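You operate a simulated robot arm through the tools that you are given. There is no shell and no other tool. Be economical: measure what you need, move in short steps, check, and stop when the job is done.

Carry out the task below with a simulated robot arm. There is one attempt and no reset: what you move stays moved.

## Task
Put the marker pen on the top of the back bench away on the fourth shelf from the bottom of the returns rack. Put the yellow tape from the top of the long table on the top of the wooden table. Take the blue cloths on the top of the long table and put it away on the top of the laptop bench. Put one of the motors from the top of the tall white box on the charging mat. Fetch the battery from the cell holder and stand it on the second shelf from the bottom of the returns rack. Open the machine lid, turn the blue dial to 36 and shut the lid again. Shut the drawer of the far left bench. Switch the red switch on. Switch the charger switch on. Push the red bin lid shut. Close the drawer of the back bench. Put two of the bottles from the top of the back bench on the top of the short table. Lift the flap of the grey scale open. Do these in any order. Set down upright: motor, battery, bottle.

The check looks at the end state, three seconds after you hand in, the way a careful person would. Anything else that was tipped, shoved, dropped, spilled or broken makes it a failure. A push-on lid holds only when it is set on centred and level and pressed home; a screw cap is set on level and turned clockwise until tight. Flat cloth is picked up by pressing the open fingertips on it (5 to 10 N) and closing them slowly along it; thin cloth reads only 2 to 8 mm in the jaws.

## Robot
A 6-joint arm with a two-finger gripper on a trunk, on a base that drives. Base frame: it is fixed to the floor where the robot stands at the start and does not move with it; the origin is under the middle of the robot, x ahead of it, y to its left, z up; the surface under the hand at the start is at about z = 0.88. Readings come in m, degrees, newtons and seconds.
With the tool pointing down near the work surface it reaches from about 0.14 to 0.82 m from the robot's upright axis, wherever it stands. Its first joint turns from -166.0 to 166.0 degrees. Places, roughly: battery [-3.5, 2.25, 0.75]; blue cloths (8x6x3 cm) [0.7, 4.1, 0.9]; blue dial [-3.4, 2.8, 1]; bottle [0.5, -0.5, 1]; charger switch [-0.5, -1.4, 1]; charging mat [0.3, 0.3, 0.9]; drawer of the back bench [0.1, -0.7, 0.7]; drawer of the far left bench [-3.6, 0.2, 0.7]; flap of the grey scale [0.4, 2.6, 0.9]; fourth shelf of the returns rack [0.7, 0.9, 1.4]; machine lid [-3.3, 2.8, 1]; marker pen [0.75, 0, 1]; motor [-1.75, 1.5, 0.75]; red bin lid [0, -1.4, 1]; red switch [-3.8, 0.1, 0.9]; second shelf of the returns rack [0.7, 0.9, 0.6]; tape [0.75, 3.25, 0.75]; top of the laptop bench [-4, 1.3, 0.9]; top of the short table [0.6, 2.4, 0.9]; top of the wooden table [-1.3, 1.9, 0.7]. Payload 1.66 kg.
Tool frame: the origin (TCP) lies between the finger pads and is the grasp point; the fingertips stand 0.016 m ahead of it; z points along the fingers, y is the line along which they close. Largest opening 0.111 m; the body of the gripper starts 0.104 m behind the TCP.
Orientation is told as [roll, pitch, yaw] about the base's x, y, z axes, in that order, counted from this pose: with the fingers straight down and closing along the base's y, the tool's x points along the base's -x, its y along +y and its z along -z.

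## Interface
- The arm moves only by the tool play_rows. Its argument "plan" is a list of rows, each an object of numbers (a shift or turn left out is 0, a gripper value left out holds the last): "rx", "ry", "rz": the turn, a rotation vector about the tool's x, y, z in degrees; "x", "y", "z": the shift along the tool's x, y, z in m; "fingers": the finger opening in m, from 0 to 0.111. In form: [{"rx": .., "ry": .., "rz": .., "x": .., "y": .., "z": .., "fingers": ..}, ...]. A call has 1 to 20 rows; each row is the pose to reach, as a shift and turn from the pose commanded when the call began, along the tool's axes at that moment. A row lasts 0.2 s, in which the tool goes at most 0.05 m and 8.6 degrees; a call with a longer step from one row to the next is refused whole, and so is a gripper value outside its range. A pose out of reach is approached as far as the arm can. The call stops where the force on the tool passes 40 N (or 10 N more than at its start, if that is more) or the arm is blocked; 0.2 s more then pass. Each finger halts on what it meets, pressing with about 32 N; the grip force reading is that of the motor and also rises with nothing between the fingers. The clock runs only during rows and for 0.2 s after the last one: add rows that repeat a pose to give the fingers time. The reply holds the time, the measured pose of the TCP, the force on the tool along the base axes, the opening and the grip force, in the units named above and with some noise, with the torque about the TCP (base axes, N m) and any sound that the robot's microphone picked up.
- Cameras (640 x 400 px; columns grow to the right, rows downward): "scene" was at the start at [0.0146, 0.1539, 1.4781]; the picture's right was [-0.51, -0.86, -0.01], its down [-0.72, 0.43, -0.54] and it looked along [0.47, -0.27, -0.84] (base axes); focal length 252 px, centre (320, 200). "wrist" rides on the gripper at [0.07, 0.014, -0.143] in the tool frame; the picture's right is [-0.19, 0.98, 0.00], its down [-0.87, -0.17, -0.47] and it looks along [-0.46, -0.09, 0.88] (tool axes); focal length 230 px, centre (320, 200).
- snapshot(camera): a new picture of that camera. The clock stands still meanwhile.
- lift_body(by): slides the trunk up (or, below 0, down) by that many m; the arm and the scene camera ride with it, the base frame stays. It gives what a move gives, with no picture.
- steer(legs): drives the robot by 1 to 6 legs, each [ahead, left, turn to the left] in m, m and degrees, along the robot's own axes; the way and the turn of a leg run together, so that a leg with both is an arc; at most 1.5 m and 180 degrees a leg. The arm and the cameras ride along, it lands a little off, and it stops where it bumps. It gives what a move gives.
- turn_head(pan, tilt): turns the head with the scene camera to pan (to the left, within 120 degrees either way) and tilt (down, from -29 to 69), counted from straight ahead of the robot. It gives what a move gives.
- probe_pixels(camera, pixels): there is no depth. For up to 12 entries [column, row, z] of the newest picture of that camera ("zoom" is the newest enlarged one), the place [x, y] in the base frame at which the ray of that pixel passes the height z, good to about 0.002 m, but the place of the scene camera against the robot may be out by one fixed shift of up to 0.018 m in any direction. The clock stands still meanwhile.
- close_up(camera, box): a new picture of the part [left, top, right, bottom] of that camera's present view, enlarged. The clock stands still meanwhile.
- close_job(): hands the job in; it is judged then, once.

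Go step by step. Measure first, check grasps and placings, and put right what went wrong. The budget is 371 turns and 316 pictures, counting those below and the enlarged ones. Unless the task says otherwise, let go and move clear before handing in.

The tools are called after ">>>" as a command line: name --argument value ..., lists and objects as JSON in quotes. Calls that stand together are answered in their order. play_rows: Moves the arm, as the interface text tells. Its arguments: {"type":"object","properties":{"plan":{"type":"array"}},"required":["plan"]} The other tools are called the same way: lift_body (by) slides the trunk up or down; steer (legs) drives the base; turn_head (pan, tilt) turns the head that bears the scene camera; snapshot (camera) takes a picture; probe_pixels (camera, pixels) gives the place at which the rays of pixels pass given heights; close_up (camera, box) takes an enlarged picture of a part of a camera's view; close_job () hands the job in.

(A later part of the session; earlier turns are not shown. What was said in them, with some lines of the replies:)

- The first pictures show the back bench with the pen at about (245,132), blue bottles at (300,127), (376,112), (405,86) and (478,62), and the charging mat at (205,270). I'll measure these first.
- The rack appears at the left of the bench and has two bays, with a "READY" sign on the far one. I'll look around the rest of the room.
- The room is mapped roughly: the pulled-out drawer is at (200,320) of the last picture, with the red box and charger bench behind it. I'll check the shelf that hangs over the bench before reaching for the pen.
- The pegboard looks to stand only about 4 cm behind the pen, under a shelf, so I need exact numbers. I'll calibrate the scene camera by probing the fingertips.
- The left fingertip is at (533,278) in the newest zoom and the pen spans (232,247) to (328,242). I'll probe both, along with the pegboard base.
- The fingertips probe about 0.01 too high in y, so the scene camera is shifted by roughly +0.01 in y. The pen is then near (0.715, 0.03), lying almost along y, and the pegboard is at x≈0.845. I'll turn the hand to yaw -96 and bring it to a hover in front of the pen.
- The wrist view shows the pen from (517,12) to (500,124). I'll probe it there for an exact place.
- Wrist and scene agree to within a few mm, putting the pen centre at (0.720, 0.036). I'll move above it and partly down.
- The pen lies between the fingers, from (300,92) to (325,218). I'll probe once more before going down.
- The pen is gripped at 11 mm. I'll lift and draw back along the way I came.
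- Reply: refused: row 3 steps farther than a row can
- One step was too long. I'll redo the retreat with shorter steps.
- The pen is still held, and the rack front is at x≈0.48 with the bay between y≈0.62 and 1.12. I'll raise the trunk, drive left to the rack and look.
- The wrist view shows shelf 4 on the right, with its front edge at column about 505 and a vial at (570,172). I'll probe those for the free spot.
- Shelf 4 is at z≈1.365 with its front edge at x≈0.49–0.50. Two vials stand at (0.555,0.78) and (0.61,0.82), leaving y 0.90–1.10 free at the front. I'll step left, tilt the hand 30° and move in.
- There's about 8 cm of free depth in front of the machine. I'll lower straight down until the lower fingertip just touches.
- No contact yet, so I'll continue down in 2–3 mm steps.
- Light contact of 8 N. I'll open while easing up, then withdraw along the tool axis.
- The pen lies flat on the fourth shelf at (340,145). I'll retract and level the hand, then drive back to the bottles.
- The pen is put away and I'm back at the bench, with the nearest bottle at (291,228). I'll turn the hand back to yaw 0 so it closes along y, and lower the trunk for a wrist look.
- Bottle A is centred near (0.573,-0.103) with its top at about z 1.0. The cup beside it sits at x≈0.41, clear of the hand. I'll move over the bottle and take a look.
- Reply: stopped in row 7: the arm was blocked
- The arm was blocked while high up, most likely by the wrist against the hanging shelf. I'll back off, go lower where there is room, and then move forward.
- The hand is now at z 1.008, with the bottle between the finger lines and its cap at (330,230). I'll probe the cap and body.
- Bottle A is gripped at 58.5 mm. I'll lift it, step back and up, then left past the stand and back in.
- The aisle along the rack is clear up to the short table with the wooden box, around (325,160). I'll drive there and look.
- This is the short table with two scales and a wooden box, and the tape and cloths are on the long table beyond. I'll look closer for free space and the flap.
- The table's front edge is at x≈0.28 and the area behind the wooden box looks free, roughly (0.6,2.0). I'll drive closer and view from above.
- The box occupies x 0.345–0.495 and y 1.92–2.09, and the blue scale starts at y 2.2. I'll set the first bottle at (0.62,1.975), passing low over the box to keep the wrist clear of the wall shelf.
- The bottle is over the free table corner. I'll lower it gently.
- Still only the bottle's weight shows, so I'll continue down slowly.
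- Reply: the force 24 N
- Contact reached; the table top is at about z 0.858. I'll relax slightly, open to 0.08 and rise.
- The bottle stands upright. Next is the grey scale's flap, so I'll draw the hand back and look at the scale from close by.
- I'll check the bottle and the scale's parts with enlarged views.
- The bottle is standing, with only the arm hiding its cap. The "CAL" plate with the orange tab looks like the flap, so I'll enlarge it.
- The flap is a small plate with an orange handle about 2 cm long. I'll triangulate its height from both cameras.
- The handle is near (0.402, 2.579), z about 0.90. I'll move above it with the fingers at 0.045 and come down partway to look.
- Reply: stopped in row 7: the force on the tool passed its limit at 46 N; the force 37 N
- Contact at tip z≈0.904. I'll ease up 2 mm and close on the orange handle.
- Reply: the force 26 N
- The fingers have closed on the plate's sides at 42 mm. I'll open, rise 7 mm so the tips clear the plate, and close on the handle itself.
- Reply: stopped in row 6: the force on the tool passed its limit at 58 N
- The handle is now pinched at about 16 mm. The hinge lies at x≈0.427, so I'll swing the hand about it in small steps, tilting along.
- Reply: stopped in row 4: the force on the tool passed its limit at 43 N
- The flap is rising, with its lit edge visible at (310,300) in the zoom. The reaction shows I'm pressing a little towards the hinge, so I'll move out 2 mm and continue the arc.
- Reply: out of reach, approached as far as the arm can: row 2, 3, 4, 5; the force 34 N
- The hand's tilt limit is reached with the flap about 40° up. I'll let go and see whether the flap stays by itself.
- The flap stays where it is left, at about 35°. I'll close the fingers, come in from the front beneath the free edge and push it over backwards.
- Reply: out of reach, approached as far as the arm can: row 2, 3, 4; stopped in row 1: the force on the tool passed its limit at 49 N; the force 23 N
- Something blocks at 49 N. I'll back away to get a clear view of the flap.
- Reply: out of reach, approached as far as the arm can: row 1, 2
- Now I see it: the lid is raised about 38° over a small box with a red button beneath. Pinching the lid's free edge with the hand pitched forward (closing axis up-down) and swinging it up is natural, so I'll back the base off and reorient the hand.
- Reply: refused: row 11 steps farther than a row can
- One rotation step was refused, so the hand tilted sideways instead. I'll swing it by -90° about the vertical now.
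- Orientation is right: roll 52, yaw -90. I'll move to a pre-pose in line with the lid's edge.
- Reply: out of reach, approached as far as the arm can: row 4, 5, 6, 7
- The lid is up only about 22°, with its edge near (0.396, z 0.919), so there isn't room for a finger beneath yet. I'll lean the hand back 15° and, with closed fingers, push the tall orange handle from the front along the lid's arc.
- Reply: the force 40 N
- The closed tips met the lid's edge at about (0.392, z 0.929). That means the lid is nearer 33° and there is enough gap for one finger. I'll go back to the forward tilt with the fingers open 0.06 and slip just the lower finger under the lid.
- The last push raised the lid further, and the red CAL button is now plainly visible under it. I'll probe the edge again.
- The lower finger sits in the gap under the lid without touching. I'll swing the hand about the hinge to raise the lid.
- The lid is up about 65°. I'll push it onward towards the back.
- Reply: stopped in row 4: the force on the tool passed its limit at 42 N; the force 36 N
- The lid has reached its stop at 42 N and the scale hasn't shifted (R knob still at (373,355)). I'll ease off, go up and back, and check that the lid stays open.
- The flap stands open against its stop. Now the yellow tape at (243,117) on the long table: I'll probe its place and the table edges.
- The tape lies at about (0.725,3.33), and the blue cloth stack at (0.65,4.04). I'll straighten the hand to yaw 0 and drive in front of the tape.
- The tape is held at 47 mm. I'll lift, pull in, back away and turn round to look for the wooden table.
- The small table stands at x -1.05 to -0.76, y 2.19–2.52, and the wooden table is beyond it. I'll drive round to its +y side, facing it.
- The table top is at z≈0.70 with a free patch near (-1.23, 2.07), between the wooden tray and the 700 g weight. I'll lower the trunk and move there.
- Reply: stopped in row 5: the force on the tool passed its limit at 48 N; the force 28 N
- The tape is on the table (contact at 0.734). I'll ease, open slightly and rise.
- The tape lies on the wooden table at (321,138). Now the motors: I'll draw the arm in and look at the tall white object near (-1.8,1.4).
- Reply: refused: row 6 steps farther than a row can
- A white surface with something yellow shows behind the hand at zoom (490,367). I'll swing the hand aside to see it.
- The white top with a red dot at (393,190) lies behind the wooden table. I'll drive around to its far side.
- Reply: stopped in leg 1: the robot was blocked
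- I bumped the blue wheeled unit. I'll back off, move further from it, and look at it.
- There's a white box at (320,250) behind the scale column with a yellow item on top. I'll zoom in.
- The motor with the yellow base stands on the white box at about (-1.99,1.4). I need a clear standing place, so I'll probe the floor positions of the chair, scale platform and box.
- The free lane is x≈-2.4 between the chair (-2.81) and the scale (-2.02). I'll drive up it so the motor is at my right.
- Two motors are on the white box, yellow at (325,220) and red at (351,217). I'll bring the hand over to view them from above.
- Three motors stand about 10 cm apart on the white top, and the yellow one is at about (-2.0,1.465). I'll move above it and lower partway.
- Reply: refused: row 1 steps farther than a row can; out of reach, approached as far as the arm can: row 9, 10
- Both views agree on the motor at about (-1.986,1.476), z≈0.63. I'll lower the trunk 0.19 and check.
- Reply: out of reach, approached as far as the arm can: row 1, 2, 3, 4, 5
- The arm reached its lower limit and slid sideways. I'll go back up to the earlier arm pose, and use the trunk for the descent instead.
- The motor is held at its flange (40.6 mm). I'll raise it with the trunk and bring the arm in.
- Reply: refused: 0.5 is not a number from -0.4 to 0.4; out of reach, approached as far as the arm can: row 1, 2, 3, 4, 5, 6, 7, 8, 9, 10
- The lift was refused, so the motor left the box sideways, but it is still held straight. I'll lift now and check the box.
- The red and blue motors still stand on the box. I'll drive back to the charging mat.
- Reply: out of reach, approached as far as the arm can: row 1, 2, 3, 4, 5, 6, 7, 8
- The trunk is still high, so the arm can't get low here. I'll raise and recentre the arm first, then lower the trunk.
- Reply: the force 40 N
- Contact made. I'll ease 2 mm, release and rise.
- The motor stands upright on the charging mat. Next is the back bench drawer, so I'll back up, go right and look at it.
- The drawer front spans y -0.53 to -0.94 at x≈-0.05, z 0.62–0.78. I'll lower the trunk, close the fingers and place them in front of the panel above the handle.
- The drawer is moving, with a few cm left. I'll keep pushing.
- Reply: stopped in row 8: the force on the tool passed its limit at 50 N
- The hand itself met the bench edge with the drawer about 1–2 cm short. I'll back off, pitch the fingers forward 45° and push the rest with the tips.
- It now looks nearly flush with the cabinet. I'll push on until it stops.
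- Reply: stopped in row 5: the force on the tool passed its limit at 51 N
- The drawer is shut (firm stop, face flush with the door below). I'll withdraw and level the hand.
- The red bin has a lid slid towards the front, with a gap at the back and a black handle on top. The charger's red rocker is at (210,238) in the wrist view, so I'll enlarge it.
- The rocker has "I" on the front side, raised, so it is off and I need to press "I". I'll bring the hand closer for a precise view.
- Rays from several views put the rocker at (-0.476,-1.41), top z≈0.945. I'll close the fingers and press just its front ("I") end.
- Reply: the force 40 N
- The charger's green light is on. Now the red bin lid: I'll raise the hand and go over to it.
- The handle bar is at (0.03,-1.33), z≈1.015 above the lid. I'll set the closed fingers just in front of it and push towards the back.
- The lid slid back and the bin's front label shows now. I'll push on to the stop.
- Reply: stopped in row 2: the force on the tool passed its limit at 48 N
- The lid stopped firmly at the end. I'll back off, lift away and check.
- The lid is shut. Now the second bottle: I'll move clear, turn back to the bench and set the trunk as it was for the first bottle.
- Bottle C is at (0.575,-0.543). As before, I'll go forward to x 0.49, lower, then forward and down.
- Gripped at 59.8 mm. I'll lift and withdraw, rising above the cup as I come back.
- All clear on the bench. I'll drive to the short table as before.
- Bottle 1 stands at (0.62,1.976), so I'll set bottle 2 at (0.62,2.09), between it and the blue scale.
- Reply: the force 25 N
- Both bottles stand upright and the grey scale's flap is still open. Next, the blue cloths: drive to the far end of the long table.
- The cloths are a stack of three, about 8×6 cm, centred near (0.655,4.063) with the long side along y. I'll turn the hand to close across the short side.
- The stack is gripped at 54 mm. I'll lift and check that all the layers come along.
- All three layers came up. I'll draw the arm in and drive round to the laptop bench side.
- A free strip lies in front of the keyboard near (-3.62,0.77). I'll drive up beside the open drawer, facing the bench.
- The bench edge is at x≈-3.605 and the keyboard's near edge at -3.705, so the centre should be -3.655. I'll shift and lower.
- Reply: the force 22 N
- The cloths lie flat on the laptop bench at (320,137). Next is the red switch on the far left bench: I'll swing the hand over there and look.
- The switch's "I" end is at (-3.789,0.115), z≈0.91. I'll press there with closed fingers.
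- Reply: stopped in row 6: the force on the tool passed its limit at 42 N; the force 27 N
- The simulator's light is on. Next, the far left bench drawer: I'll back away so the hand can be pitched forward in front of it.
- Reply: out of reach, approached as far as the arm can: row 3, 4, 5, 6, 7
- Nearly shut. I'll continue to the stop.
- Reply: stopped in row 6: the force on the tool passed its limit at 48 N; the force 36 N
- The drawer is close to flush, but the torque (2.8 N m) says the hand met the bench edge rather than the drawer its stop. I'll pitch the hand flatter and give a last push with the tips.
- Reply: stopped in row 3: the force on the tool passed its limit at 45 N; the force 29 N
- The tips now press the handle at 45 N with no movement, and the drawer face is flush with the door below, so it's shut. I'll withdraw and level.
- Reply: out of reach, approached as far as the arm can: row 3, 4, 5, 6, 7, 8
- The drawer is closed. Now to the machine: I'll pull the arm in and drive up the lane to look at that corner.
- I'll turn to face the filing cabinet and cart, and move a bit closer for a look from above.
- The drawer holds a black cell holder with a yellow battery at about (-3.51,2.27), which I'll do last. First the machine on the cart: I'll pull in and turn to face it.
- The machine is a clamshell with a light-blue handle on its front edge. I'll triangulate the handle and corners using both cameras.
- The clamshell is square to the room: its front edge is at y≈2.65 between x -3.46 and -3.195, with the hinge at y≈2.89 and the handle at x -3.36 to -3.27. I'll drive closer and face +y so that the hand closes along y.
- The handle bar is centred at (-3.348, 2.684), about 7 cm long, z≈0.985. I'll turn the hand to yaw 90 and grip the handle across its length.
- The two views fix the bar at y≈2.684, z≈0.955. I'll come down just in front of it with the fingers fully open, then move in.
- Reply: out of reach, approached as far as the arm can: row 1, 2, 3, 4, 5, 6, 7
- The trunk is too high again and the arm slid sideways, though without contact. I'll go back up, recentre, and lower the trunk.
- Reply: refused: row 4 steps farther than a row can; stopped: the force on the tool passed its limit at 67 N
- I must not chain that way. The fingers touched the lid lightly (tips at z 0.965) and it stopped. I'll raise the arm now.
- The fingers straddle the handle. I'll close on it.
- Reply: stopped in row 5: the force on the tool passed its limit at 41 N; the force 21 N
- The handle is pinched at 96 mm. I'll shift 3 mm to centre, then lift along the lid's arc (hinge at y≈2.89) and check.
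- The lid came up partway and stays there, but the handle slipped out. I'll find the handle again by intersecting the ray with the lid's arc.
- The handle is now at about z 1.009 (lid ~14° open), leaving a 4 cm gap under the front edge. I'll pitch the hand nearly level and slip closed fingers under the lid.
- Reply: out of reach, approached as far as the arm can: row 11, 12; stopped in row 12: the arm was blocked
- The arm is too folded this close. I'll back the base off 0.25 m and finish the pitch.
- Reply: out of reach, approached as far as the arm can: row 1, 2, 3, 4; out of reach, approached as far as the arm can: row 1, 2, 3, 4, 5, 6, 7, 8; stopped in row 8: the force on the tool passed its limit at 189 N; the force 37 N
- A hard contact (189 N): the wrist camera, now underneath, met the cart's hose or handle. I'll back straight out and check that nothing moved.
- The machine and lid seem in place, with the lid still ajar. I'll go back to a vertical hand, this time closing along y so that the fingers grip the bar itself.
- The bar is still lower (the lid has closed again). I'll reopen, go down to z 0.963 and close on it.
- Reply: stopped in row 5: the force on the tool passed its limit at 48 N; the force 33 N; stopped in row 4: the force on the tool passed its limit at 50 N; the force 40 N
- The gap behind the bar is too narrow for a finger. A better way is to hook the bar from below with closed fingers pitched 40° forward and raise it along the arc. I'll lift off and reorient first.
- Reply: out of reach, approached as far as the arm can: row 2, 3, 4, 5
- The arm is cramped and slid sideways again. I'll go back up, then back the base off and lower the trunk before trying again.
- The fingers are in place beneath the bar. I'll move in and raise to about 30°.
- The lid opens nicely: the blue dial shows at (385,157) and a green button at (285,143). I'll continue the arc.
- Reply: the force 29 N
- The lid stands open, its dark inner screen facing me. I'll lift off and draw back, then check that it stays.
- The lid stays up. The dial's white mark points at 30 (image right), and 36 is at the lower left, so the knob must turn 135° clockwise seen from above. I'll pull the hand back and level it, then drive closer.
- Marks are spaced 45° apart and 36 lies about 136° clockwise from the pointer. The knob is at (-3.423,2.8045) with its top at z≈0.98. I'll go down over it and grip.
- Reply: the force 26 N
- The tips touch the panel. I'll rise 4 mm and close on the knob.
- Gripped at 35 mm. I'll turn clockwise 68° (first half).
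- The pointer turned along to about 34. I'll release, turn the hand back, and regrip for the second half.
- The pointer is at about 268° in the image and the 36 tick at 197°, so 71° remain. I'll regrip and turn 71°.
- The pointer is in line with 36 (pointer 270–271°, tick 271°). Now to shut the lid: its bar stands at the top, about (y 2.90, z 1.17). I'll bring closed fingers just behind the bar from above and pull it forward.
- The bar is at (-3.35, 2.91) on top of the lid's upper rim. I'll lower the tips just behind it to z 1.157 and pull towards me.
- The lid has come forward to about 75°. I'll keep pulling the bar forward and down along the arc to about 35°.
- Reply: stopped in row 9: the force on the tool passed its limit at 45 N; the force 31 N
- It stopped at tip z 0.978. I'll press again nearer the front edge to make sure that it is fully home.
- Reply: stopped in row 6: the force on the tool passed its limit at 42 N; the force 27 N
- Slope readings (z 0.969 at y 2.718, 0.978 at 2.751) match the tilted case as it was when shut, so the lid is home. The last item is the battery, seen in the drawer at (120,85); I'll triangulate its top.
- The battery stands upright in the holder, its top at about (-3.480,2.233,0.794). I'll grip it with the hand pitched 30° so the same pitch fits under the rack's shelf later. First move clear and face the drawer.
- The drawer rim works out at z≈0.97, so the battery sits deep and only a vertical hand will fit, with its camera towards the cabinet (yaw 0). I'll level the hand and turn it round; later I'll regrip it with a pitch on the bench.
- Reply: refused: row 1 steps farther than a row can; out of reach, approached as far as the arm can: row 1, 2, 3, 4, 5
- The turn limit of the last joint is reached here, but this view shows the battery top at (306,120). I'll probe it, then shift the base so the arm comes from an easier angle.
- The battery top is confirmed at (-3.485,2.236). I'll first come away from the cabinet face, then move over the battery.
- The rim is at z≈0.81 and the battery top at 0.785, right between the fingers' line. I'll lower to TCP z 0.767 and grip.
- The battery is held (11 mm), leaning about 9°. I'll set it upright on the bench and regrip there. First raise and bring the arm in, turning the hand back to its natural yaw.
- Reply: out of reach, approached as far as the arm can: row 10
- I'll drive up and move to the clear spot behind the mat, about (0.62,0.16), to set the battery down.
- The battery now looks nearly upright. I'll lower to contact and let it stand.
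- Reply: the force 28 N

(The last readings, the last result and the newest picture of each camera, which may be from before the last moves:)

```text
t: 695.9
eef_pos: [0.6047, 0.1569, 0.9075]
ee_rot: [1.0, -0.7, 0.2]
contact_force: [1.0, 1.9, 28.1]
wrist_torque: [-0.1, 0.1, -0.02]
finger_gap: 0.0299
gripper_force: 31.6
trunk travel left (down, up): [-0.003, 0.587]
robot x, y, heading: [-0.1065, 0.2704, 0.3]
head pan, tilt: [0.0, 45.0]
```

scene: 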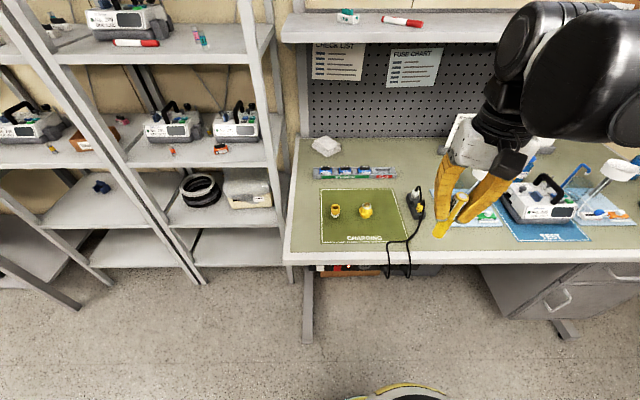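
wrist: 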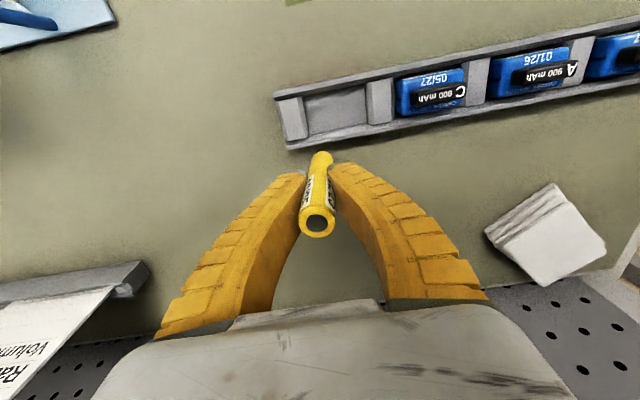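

The opening changed to 30 mm on contact. I'll look.

>>> close_up --camera "wrist" --box '[240, 110, 400, 260]'

>>> turn_head --pan 5 --tilt 35

>>> close_up --camera "scene" --box '[300, 120, 460, 240]'

```text
2.67 times, centred on (320, 185) of wrist
```

zoom: 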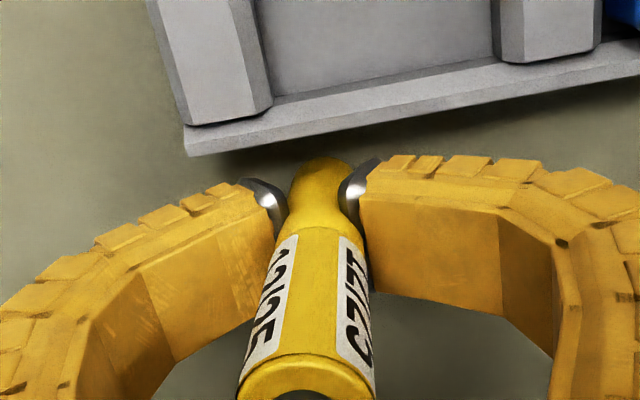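

```text
t: 696.6
eef_pos: [0.6059, 0.1553, 0.9089]
ee_rot: [1.0, -0.7, 0.3]
contact_force: [0.4, 1.4, 26.9]
wrist_torque: [-0.1, 0.14, 0.01]
finger_gap: 0.0304
gripper_force: 32.1
trunk travel left (down, up): [-0.003, 0.587]
robot x, y, heading: [-0.1062, 0.2663, -0.0]
head pan, tilt: [5.0, 35.0]
```

```text
3.33 times, centred on (380, 180) of scene
```

zoom: 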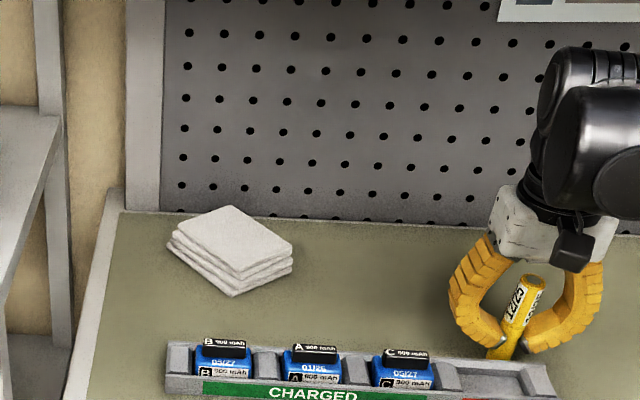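

Accounting for perspective in both views, the battery is within a few degrees of upright and its base is on the bench. I'll unload slightly, release and rise.

>>> play_rows --plan '[{"z": -0.003}, {"z": -0.004, "fingers": 0.036}, {"z": -0.004, "fingers": 0.042}, {"z": -0.004, "fingers": 0.05}, {"z": -0.004, "fingers": 0.06}, {"z": -0.004, "fingers": 0.07}, {"z": -0.02}, {"z": -0.05}, {"z": -0.08}]'

>>> snapshot --camera "wrist"

>>> close_up --camera "scene" --box '[360, 130, 520, 250]'

```text
t: 698.6
eef_pos: [0.607, 0.1546, 0.9893]
ee_rot: [1.0, -0.5, 0.3]
contact_force: [-0.4, 0.0, -0.7]
wrist_torque: [0.04, -0.01, 0.0]
finger_gap: 0.0718
gripper_force: 1.1
trunk travel left (down, up): [-0.003, 0.587]
robot x, y, heading: [-0.1067, 0.2655, 0.4]
head pan, tilt: [5.0, 35.0]
```

```text
25 pictures are left
```

wrist: 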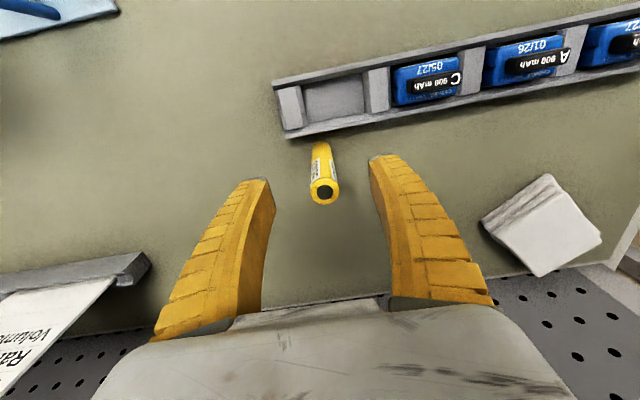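

```text
3.33 times, centred on (440, 190) of scene
```

zoom: 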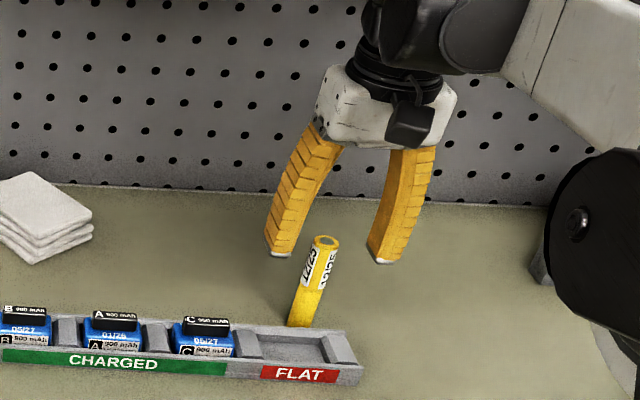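

The battery stands. I'll probe it and regrip with the hand pitched 35° forward.

>>> probe_pixels --camera "wrist" --pixels '[[321, 147, 0.885], [323, 192, 0.94], [323, 192, 0.95], [323, 192, 0.96]]'

>>> play_rows --plan '[{"z": -0.02, "x": 0.03}, {"z": -0.03, "x": 0.06, "ry": -7}, {"z": -0.03, "x": 0.08, "ry": -14}, {"z": -0.03, "x": 0.08, "ry": -21}, {"z": -0.03, "x": 0.08, "ry": -28}, {"z": -0.03, "x": 0.08, "ry": -35}, {"z": -0.03, "x": 0.08, "ry": -35}]'

>>> snapshot --camera "wrist"

```text
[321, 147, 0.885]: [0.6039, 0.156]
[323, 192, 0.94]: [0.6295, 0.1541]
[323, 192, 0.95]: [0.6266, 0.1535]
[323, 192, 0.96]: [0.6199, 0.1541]
```

```text
t: 700.2
eef_pos: [0.5264, 0.1541, 1.0169]
ee_rot: [1.2, -35.6, -0.3]
contact_force: [-0.9, 0.4, -0.1]
wrist_torque: [0.01, -0.02, 0.02]
finger_gap: 0.0718
gripper_force: 1.5
trunk travel left (down, up): [-0.003, 0.587]
robot x, y, heading: [-0.106, 0.2665, 0.3]
head pan, tilt: [5.0, 35.0]
```

```text
23 pictures are left
```

wrist: 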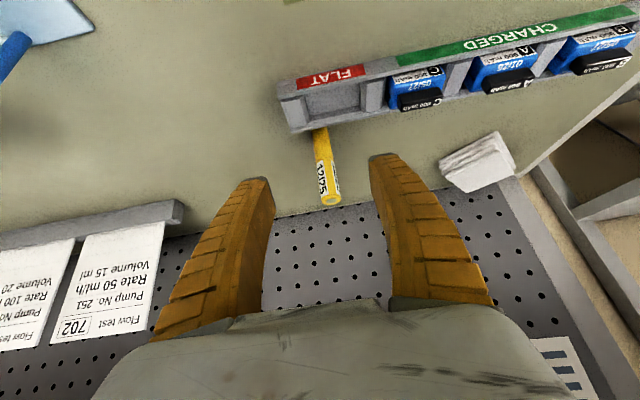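

>>> probe_pixels --camera "wrist" --pixels '[[331, 199, 0.93], [331, 199, 0.95], [331, 199, 0.97], [322, 150, 0.9], [326, 170, 0.92]]'

```text
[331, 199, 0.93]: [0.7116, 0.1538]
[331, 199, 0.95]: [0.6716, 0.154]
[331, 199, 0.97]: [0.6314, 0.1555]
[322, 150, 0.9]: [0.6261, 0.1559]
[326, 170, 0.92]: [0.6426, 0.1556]
```

The battery is about 9–10 cm tall, centred at (0.607,0.155). I'll close in along the tool axis to z 0.945 and grip.

>>> play_rows --plan '[{"x": -0.0236, "z": 0.02}, {"x": -0.0236, "z": 0.055}, {"x": -0.0236, "z": 0.085}, {"x": -0.0236, "z": 0.1054}, {"x": -0.0236, "z": 0.1054}]'

>>> snapshot --camera "wrist"

```text
t: 701.4
eef_pos: [0.6076, 0.1549, 0.946]
ee_rot: [1.3, -35.5, -0.4]
contact_force: [0.1, 0.4, 0.7]
wrist_torque: [-0.02, 0.0, 0.01]
finger_gap: 0.0717
gripper_force: 1.4
trunk travel left (down, up): [-0.003, 0.587]
robot x, y, heading: [-0.1057, 0.267, 0.4]
head pan, tilt: [5.0, 35.0]
```

```text
22 pictures are left
```

wrist: 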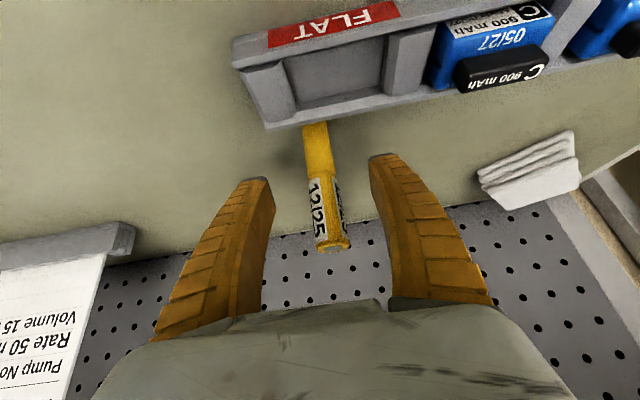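

>>> play_rows --plan '[{"fingers": 0.055}, {"fingers": 0.04}, {"fingers": 0.025}, {"fingers": 0.012}, {"fingers": 0.005}, {"fingers": 0.005}]'

>>> snapshot --camera "wrist"

```text
t: 702.8
eef_pos: [0.6069, 0.1538, 0.946]
ee_rot: [1.2, -35.5, -0.4]
contact_force: [-0.9, 0.2, 4.3]
wrist_torque: [-0.03, 0.1, -0.03]
finger_gap: 0.0139
gripper_force: 31.6
trunk travel left (down, up): [-0.003, 0.587]
robot x, y, heading: [-0.1023, 0.2655, 0.3]
head pan, tilt: [5.0, 35.0]
```

```text
21 pictures are left
```

wrist: 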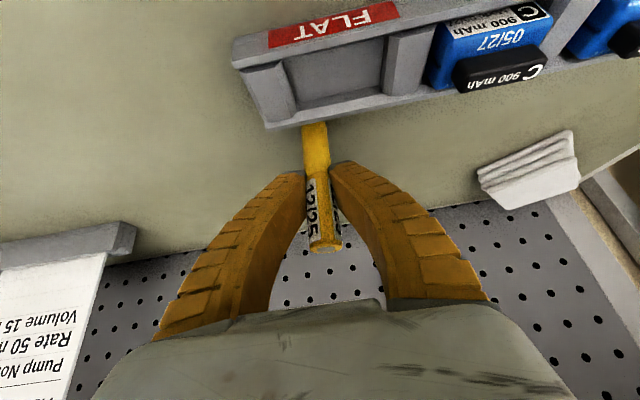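

Gripped. I'll lift, draw back and drive to the rack.

>>> play_rows --plan '[{"x": -0.02, "z": -0.028}, {"x": -0.04, "z": -0.056}, {"x": -0.03, "z": -0.09}, {"x": -0.01, "z": -0.12}, {"x": 0.02, "z": -0.145}, {"x": 0.05, "z": -0.165}, {"x": 0.085, "z": -0.19}, {"x": 0.115, "z": -0.215}]'

>>> steer --legs '[[-0.32, 0, 0], [0, 0.72, 0]]'

>>> turn_head --pan 0 --tilt 40

>>> snapshot --camera "scene"

```text
t: 704.6
eef_pos: [0.3868, 0.1533, 1.0536]
ee_rot: [1.2, -35.5, -0.4]
contact_force: [0.1, 0.6, -0.9]
wrist_torque: [-0.01, 0.03, 0.02]
finger_gap: 0.0129
gripper_force: 32.4
trunk travel left (down, up): [-0.003, 0.587]
robot x, y, heading: [-0.1054, 0.2673, 0.7]
head pan, tilt: [5.0, 35.0]
```

```text
t: 710.2
eef_pos: [0.0609, 0.8698, 1.0532]
ee_rot: [1.3, -35.5, -0.2]
contact_force: [0.4, 0.7, 0.3]
wrist_torque: [-0.04, 0.0, 0.01]
finger_gap: 0.013
gripper_force: 32.2
trunk travel left (down, up): [-0.003, 0.587]
robot x, y, heading: [-0.4325, 0.9794, 0.7]
head pan, tilt: [5.0, 35.0]
```

```text
t: 710.9
eef_pos: [0.0606, 0.87, 1.0531]
ee_rot: [1.2, -35.5, -0.2]
contact_force: [-0.4, 0.6, -0.3]
wrist_torque: [0.02, -0.02, -0.02]
finger_gap: 0.013
gripper_force: 31.9
trunk travel left (down, up): [-0.003, 0.587]
robot x, y, heading: [-0.4314, 0.9794, 0.4]
head pan, tilt: [0.0, 40.0]
```

```text
20 pictures are left
```

scene: 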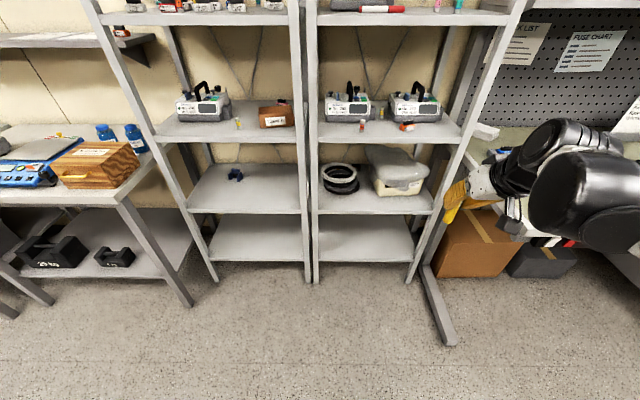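

Shelf 2 of the returns bay (front edge at row 212) has a free front strip before the ring and the plastic box. I'll measure it.

>>> probe_pixels --camera "scene" --pixels '[[370, 210, 0.6], [370, 210, 0.65], [320, 210, 0.6], [430, 210, 0.6], [340, 194, 0.6], [400, 195, 0.6], [368, 190, 0.6], [370, 144, 1.0], [370, 144, 0.95], [370, 262, 0.2]]'

```text
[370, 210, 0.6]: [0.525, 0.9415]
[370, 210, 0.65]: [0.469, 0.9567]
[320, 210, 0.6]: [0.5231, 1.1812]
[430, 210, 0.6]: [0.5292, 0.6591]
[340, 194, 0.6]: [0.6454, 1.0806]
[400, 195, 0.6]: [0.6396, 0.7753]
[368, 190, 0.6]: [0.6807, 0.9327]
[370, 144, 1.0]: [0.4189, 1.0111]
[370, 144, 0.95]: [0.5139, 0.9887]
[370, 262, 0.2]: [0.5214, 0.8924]
```

Shelf 2 is at z≈0.62 and shelf 3's underside at about 0.93; the free strip is x 0.50–0.64. I'll drive in a bit, lower the hand in front of the rack, and check.

>>> steer --legs '[[0.2, 0, 0]]'

>>> play_rows --plan '[{"x": 0.0247, "y": 0.01, "z": 0.0346}, {"x": 0.0494, "y": 0.02, "z": 0.0692}, {"x": 0.0741, "y": 0.03, "z": 0.1038}, {"x": 0.0988, "y": 0.04, "z": 0.1384}, {"x": 0.1235, "y": 0.05, "z": 0.173}, {"x": 0.1482, "y": 0.06, "z": 0.2076}, {"x": 0.1729, "y": 0.06, "z": 0.2422}, {"x": 0.192, "y": 0.06, "z": 0.268}, {"x": 0.192, "y": 0.06, "z": 0.268}]'

>>> snapshot --camera "scene"

```text
t: 712.5
eef_pos: [0.2595, 0.873, 1.053]
ee_rot: [1.1, -35.4, -0.1]
contact_force: [-0.3, 0.3, -1.1]
wrist_torque: [-0.02, -0.04, 0.01]
finger_gap: 0.0128
gripper_force: 32.2
trunk travel left (down, up): [-0.003, 0.587]
robot x, y, heading: [-0.2363, 0.9836, 0.8]
head pan, tilt: [0.0, 40.0]
```

```text
t: 714.5
eef_pos: [0.2917, 0.933, 0.7953]
ee_rot: [1.1, -35.4, -0.1]
contact_force: [-0.1, 0.3, -1.4]
wrist_torque: [0.03, 0.0, 0.01]
finger_gap: 0.0128
gripper_force: 32.2
out of reach, approached as far as the arm can: row 6, 7, 8, 9
trunk travel left (down, up): [-0.003, 0.587]
robot x, y, heading: [-0.2354, 0.9842, 0.7]
head pan, tilt: [0.0, 40.0]
```

```text
19 pictures are left
```

scene: 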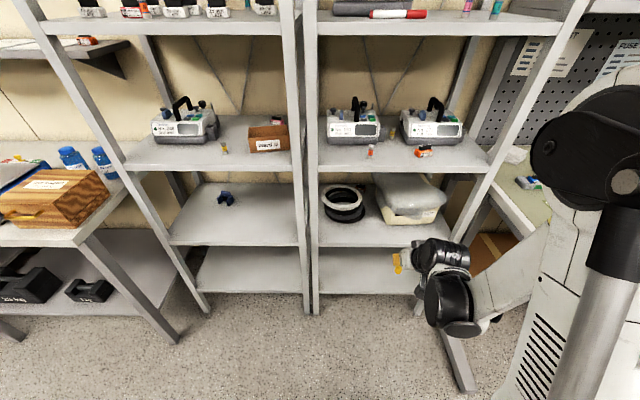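

>>> play_rows --plan '[{"x": -0.018, "z": 0.031}, {"x": -0.035, "z": 0.062}, {"x": -0.053, "z": 0.093}, {"x": -0.0708, "z": 0.1244}, {"x": -0.0708, "z": 0.1244}]'

```text
t: 715.7
eef_pos: [0.4195, 0.9371, 0.7335]
ee_rot: [1.2, -35.5, -0.1]
contact_force: [-0.3, 0.6, -0.7]
wrist_torque: [-0.01, 0.03, 0.02]
finger_gap: 0.0133
gripper_force: 32.1
trunk travel left (down, up): [-0.003, 0.587]
robot x, y, heading: [-0.2349, 0.9839, 0.5]
head pan, tilt: [0.0, 40.0]
```

>>> play_rows --plan '[{"x": -0.03, "z": 0.0218}, {"x": -0.061, "z": 0.0436}, {"x": -0.0915, "z": 0.0655}, {"x": -0.122, "z": 0.0873}, {"x": -0.122, "z": 0.0873}]'

>>> snapshot --camera "wrist"

>>> close_up --camera "scene" --box '[300, 110, 500, 290]'

```text
t: 716.7
eef_pos: [0.5536, 0.9387, 0.7318]
ee_rot: [1.3, -34.7, -0.3]
contact_force: [-15.4, 1.3, 7.4]
wrist_torque: [-0.2, -0.15, -0.36]
finger_gap: 0.013
gripper_force: 32.0
trunk travel left (down, up): [-0.003, 0.587]
robot x, y, heading: [-0.2349, 0.9833, 0.7]
head pan, tilt: [0.0, 40.0]
stopped in row 4: the force on the tool passed its limit at 73 N (the readings are from after the stop); the commanded pose is now the measured one
```

```text
18 pictures are left
```

wrist: 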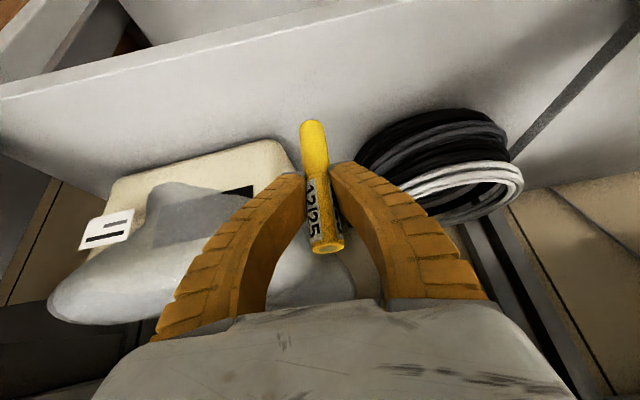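

```text
2.22 times, centred on (400, 200) of scene
```

zoom: 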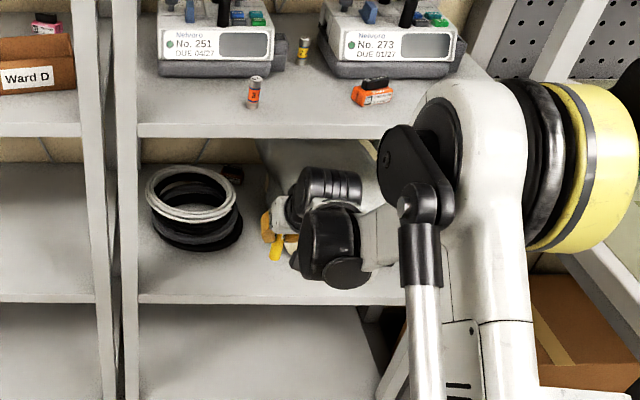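

The left finger touched the bagged box. I'll back off 2 cm, shift 1.5 cm away from it, and set down at x≈0.535.

>>> play_rows --plan '[{"x": 0.0163, "z": -0.0116}, {"x": 0.0163, "z": -0.0116, "y": 0.016}, {"x": 0.0279, "z": 0.0047, "y": 0.016}, {"x": 0.0337, "z": 0.0128, "y": 0.016}, {"x": 0.0337, "z": 0.0128, "y": 0.016}]'

>>> snapshot --camera "wrist"

```text
t: 717.9
eef_pos: [0.5376, 0.9557, 0.7014]
ee_rot: [1.4, -34.7, -0.4]
contact_force: [-0.7, 0.3, -0.3]
wrist_torque: [0.01, -0.04, 0.02]
finger_gap: 0.0132
gripper_force: 31.8
trunk travel left (down, up): [-0.003, 0.587]
robot x, y, heading: [-0.2352, 0.9877, 0.7]
head pan, tilt: [0.0, 40.0]
```

```text
16 pictures are left
```

wrist: 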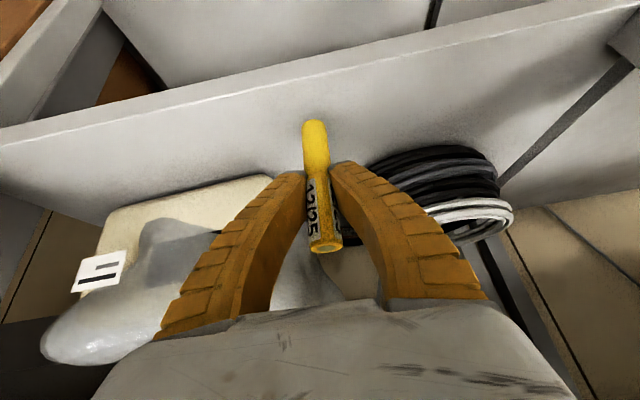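

The battery keeps its upright pose in the grip. I'll lower in 3 mm steps to contact.

>>> play_rows --plan '[{"x": 0.0029, "z": 0.0041}, {"x": 0.0058, "z": 0.0081}, {"x": 0.0076, "z": 0.0106}, {"x": 0.0093, "z": 0.013}, {"x": 0.0093, "z": 0.013}]'

```text
t: 719.1
eef_pos: [0.535, 0.9554, 0.6858]
ee_rot: [1.4, -34.7, -0.3]
contact_force: [0.5, 0.1, 0.3]
wrist_torque: [0.02, 0.01, -0.04]
finger_gap: 0.0133
gripper_force: 31.4
trunk travel left (down, up): [-0.003, 0.587]
robot x, y, heading: [-0.2358, 0.9831, 0.7]
head pan, tilt: [0.0, 40.0]
```

>>> play_rows --plan '[{"x": 0.0017, "z": 0.0024}, {"x": 0.0035, "z": 0.0049}, {"x": 0.0052, "z": 0.0073}, {"x": 0.007, "z": 0.0098}, {"x": 0.007, "z": 0.0098}]'

```text
t: 720.3
eef_pos: [0.5338, 0.9558, 0.6757]
ee_rot: [1.5, -34.8, -0.3]
contact_force: [2.5, 1.9, 30.1]
wrist_torque: [0.08, -0.12, -0.03]
finger_gap: 0.019
gripper_force: 31.9
trunk travel left (down, up): [-0.003, 0.587]
robot x, y, heading: [-0.2357, 0.9824, 0.8]
head pan, tilt: [0.0, 40.0]
```

Contact with the shelf. I'll ease 2 mm, open slowly, then withdraw along the tool axis.

>>> play_rows --plan '[{"x": -0.0014, "z": -0.002}, {"x": -0.0014, "z": -0.002, "fingers": 0.025}, {"x": -0.0014, "z": -0.002, "fingers": 0.032}, {"x": -0.0014, "z": -0.002, "fingers": 0.04}, {"x": -0.0014, "z": -0.002, "fingers": 0.05}, {"x": -0.0014, "z": -0.002, "fingers": 0.06}, {"x": -0.0014, "z": -0.03}, {"x": -0.0014, "z": -0.07}, {"x": -0.0014, "z": -0.11}]'

>>> snapshot --camera "wrist"

>>> close_up --camera "scene" --box '[300, 150, 460, 270]'

```text
t: 722.3
eef_pos: [0.4739, 0.9519, 0.7652]
ee_rot: [1.3, -34.7, -0.3]
contact_force: [0.5, 0.3, 0.4]
wrist_torque: [0.0, 0.02, -0.01]
finger_gap: 0.0618
gripper_force: 1.3
trunk travel left (down, up): [-0.003, 0.587]
robot x, y, heading: [-0.2342, 0.988, 0.8]
head pan, tilt: [0.0, 40.0]
```

```text
15 pictures are left
```

wrist: 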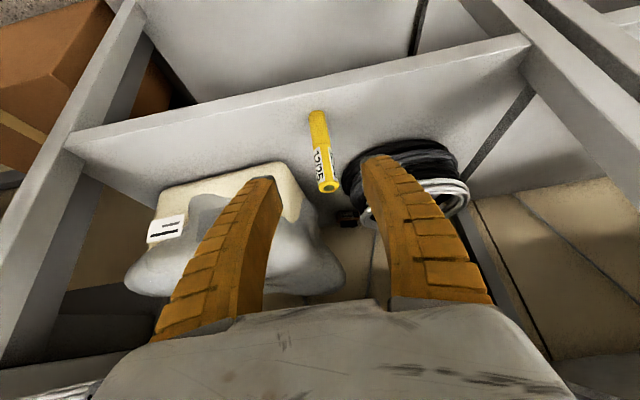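

```text
3.33 times, centred on (380, 210) of scene
```

zoom: 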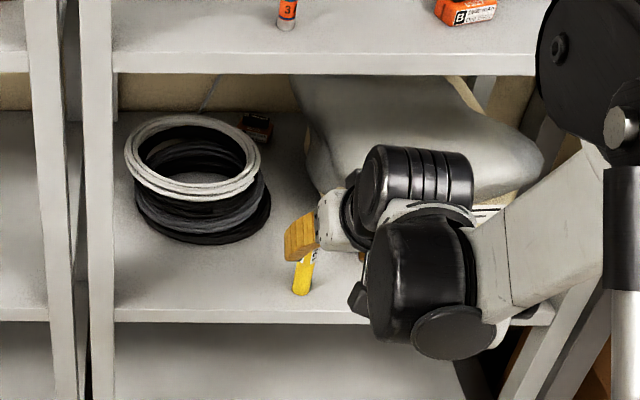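

The battery stands on shelf 2. I'll pull the hand out, back the base away and check everything from a distance.

>>> play_rows --plan '[{"x": 0.02, "z": -0.035}, {"x": 0.045, "z": -0.065}, {"x": 0.075, "z": -0.09}, {"x": 0.105, "z": -0.11}]'

>>> steer --legs '[[-0.35, 0, 0]]'

>>> snapshot --camera "scene"

>>> close_up --camera "scene" --box '[290, 120, 450, 240]'

```text
t: 723.3
eef_pos: [0.3245, 0.9512, 0.7951]
ee_rot: [1.4, -34.7, -0.2]
contact_force: [0.0, 0.2, 0.0]
wrist_torque: [0.0, -0.04, 0.03]
finger_gap: 0.0619
gripper_force: 1.2
trunk travel left (down, up): [-0.003, 0.587]
robot x, y, heading: [-0.2353, 0.9844, 0.5]
head pan, tilt: [0.0, 40.0]
```

```text
t: 725.6
eef_pos: [-0.0249, 0.9477, 0.7936]
ee_rot: [1.4, -34.6, -0.3]
contact_force: [0.3, 1.0, -0.3]
wrist_torque: [0.01, -0.01, -0.04]
finger_gap: 0.062
gripper_force: 1.9
trunk travel left (down, up): [-0.003, 0.587]
robot x, y, heading: [-0.584, 0.9772, 0.7]
head pan, tilt: [0.0, 40.0]
```

```text
13 pictures are left
```

scene: 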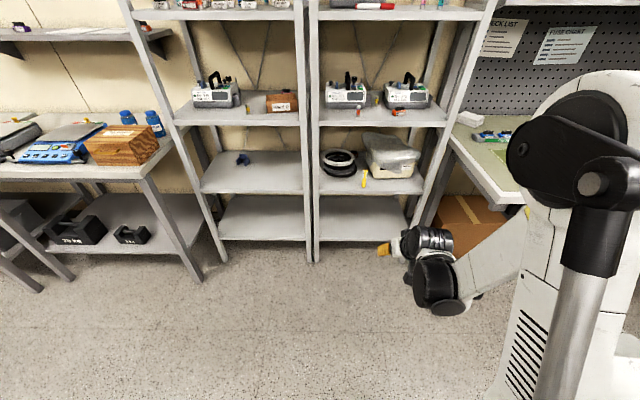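

```text
3.33 times, centred on (370, 180) of scene
```

zoom: 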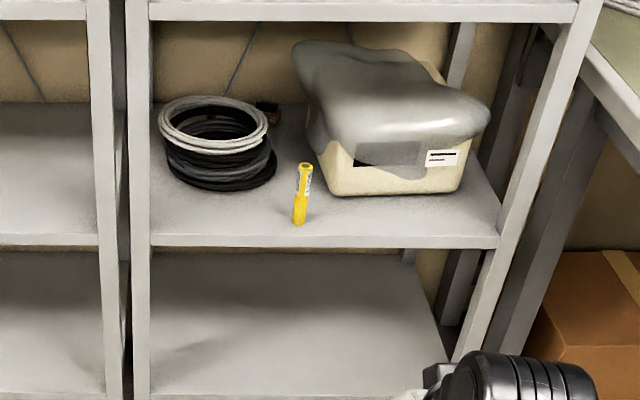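

The battery stands upright on the second shelf and the hand is clear. The bottles, flap, pen and motor were all checked in place earlier, so I'm handing in.

>>> close_job

```text
The job is handed in.
```

I finished every item on the list and handed the job in. I checked each one by camera or contact force as I went, but haven't seen the result of the final check.

A few contacts on the way might count against it:

- **Bagged box:** a finger pressed against the bagged box on the second shelf of the returns rack (73 N) and may have shifted it a centimetre or two.
- **Blue wheeled unit:** the base bumped it once. I saw no sign that it moved, but I couldn't be sure.
- **Machine cart:** the hand hit the cart hard once (189 N) while I was opening the lid. The lid handle was still in the same place afterwards.
- **Motor:** it came off the white box sideways, because a lift was refused. The other two motors stayed standing.
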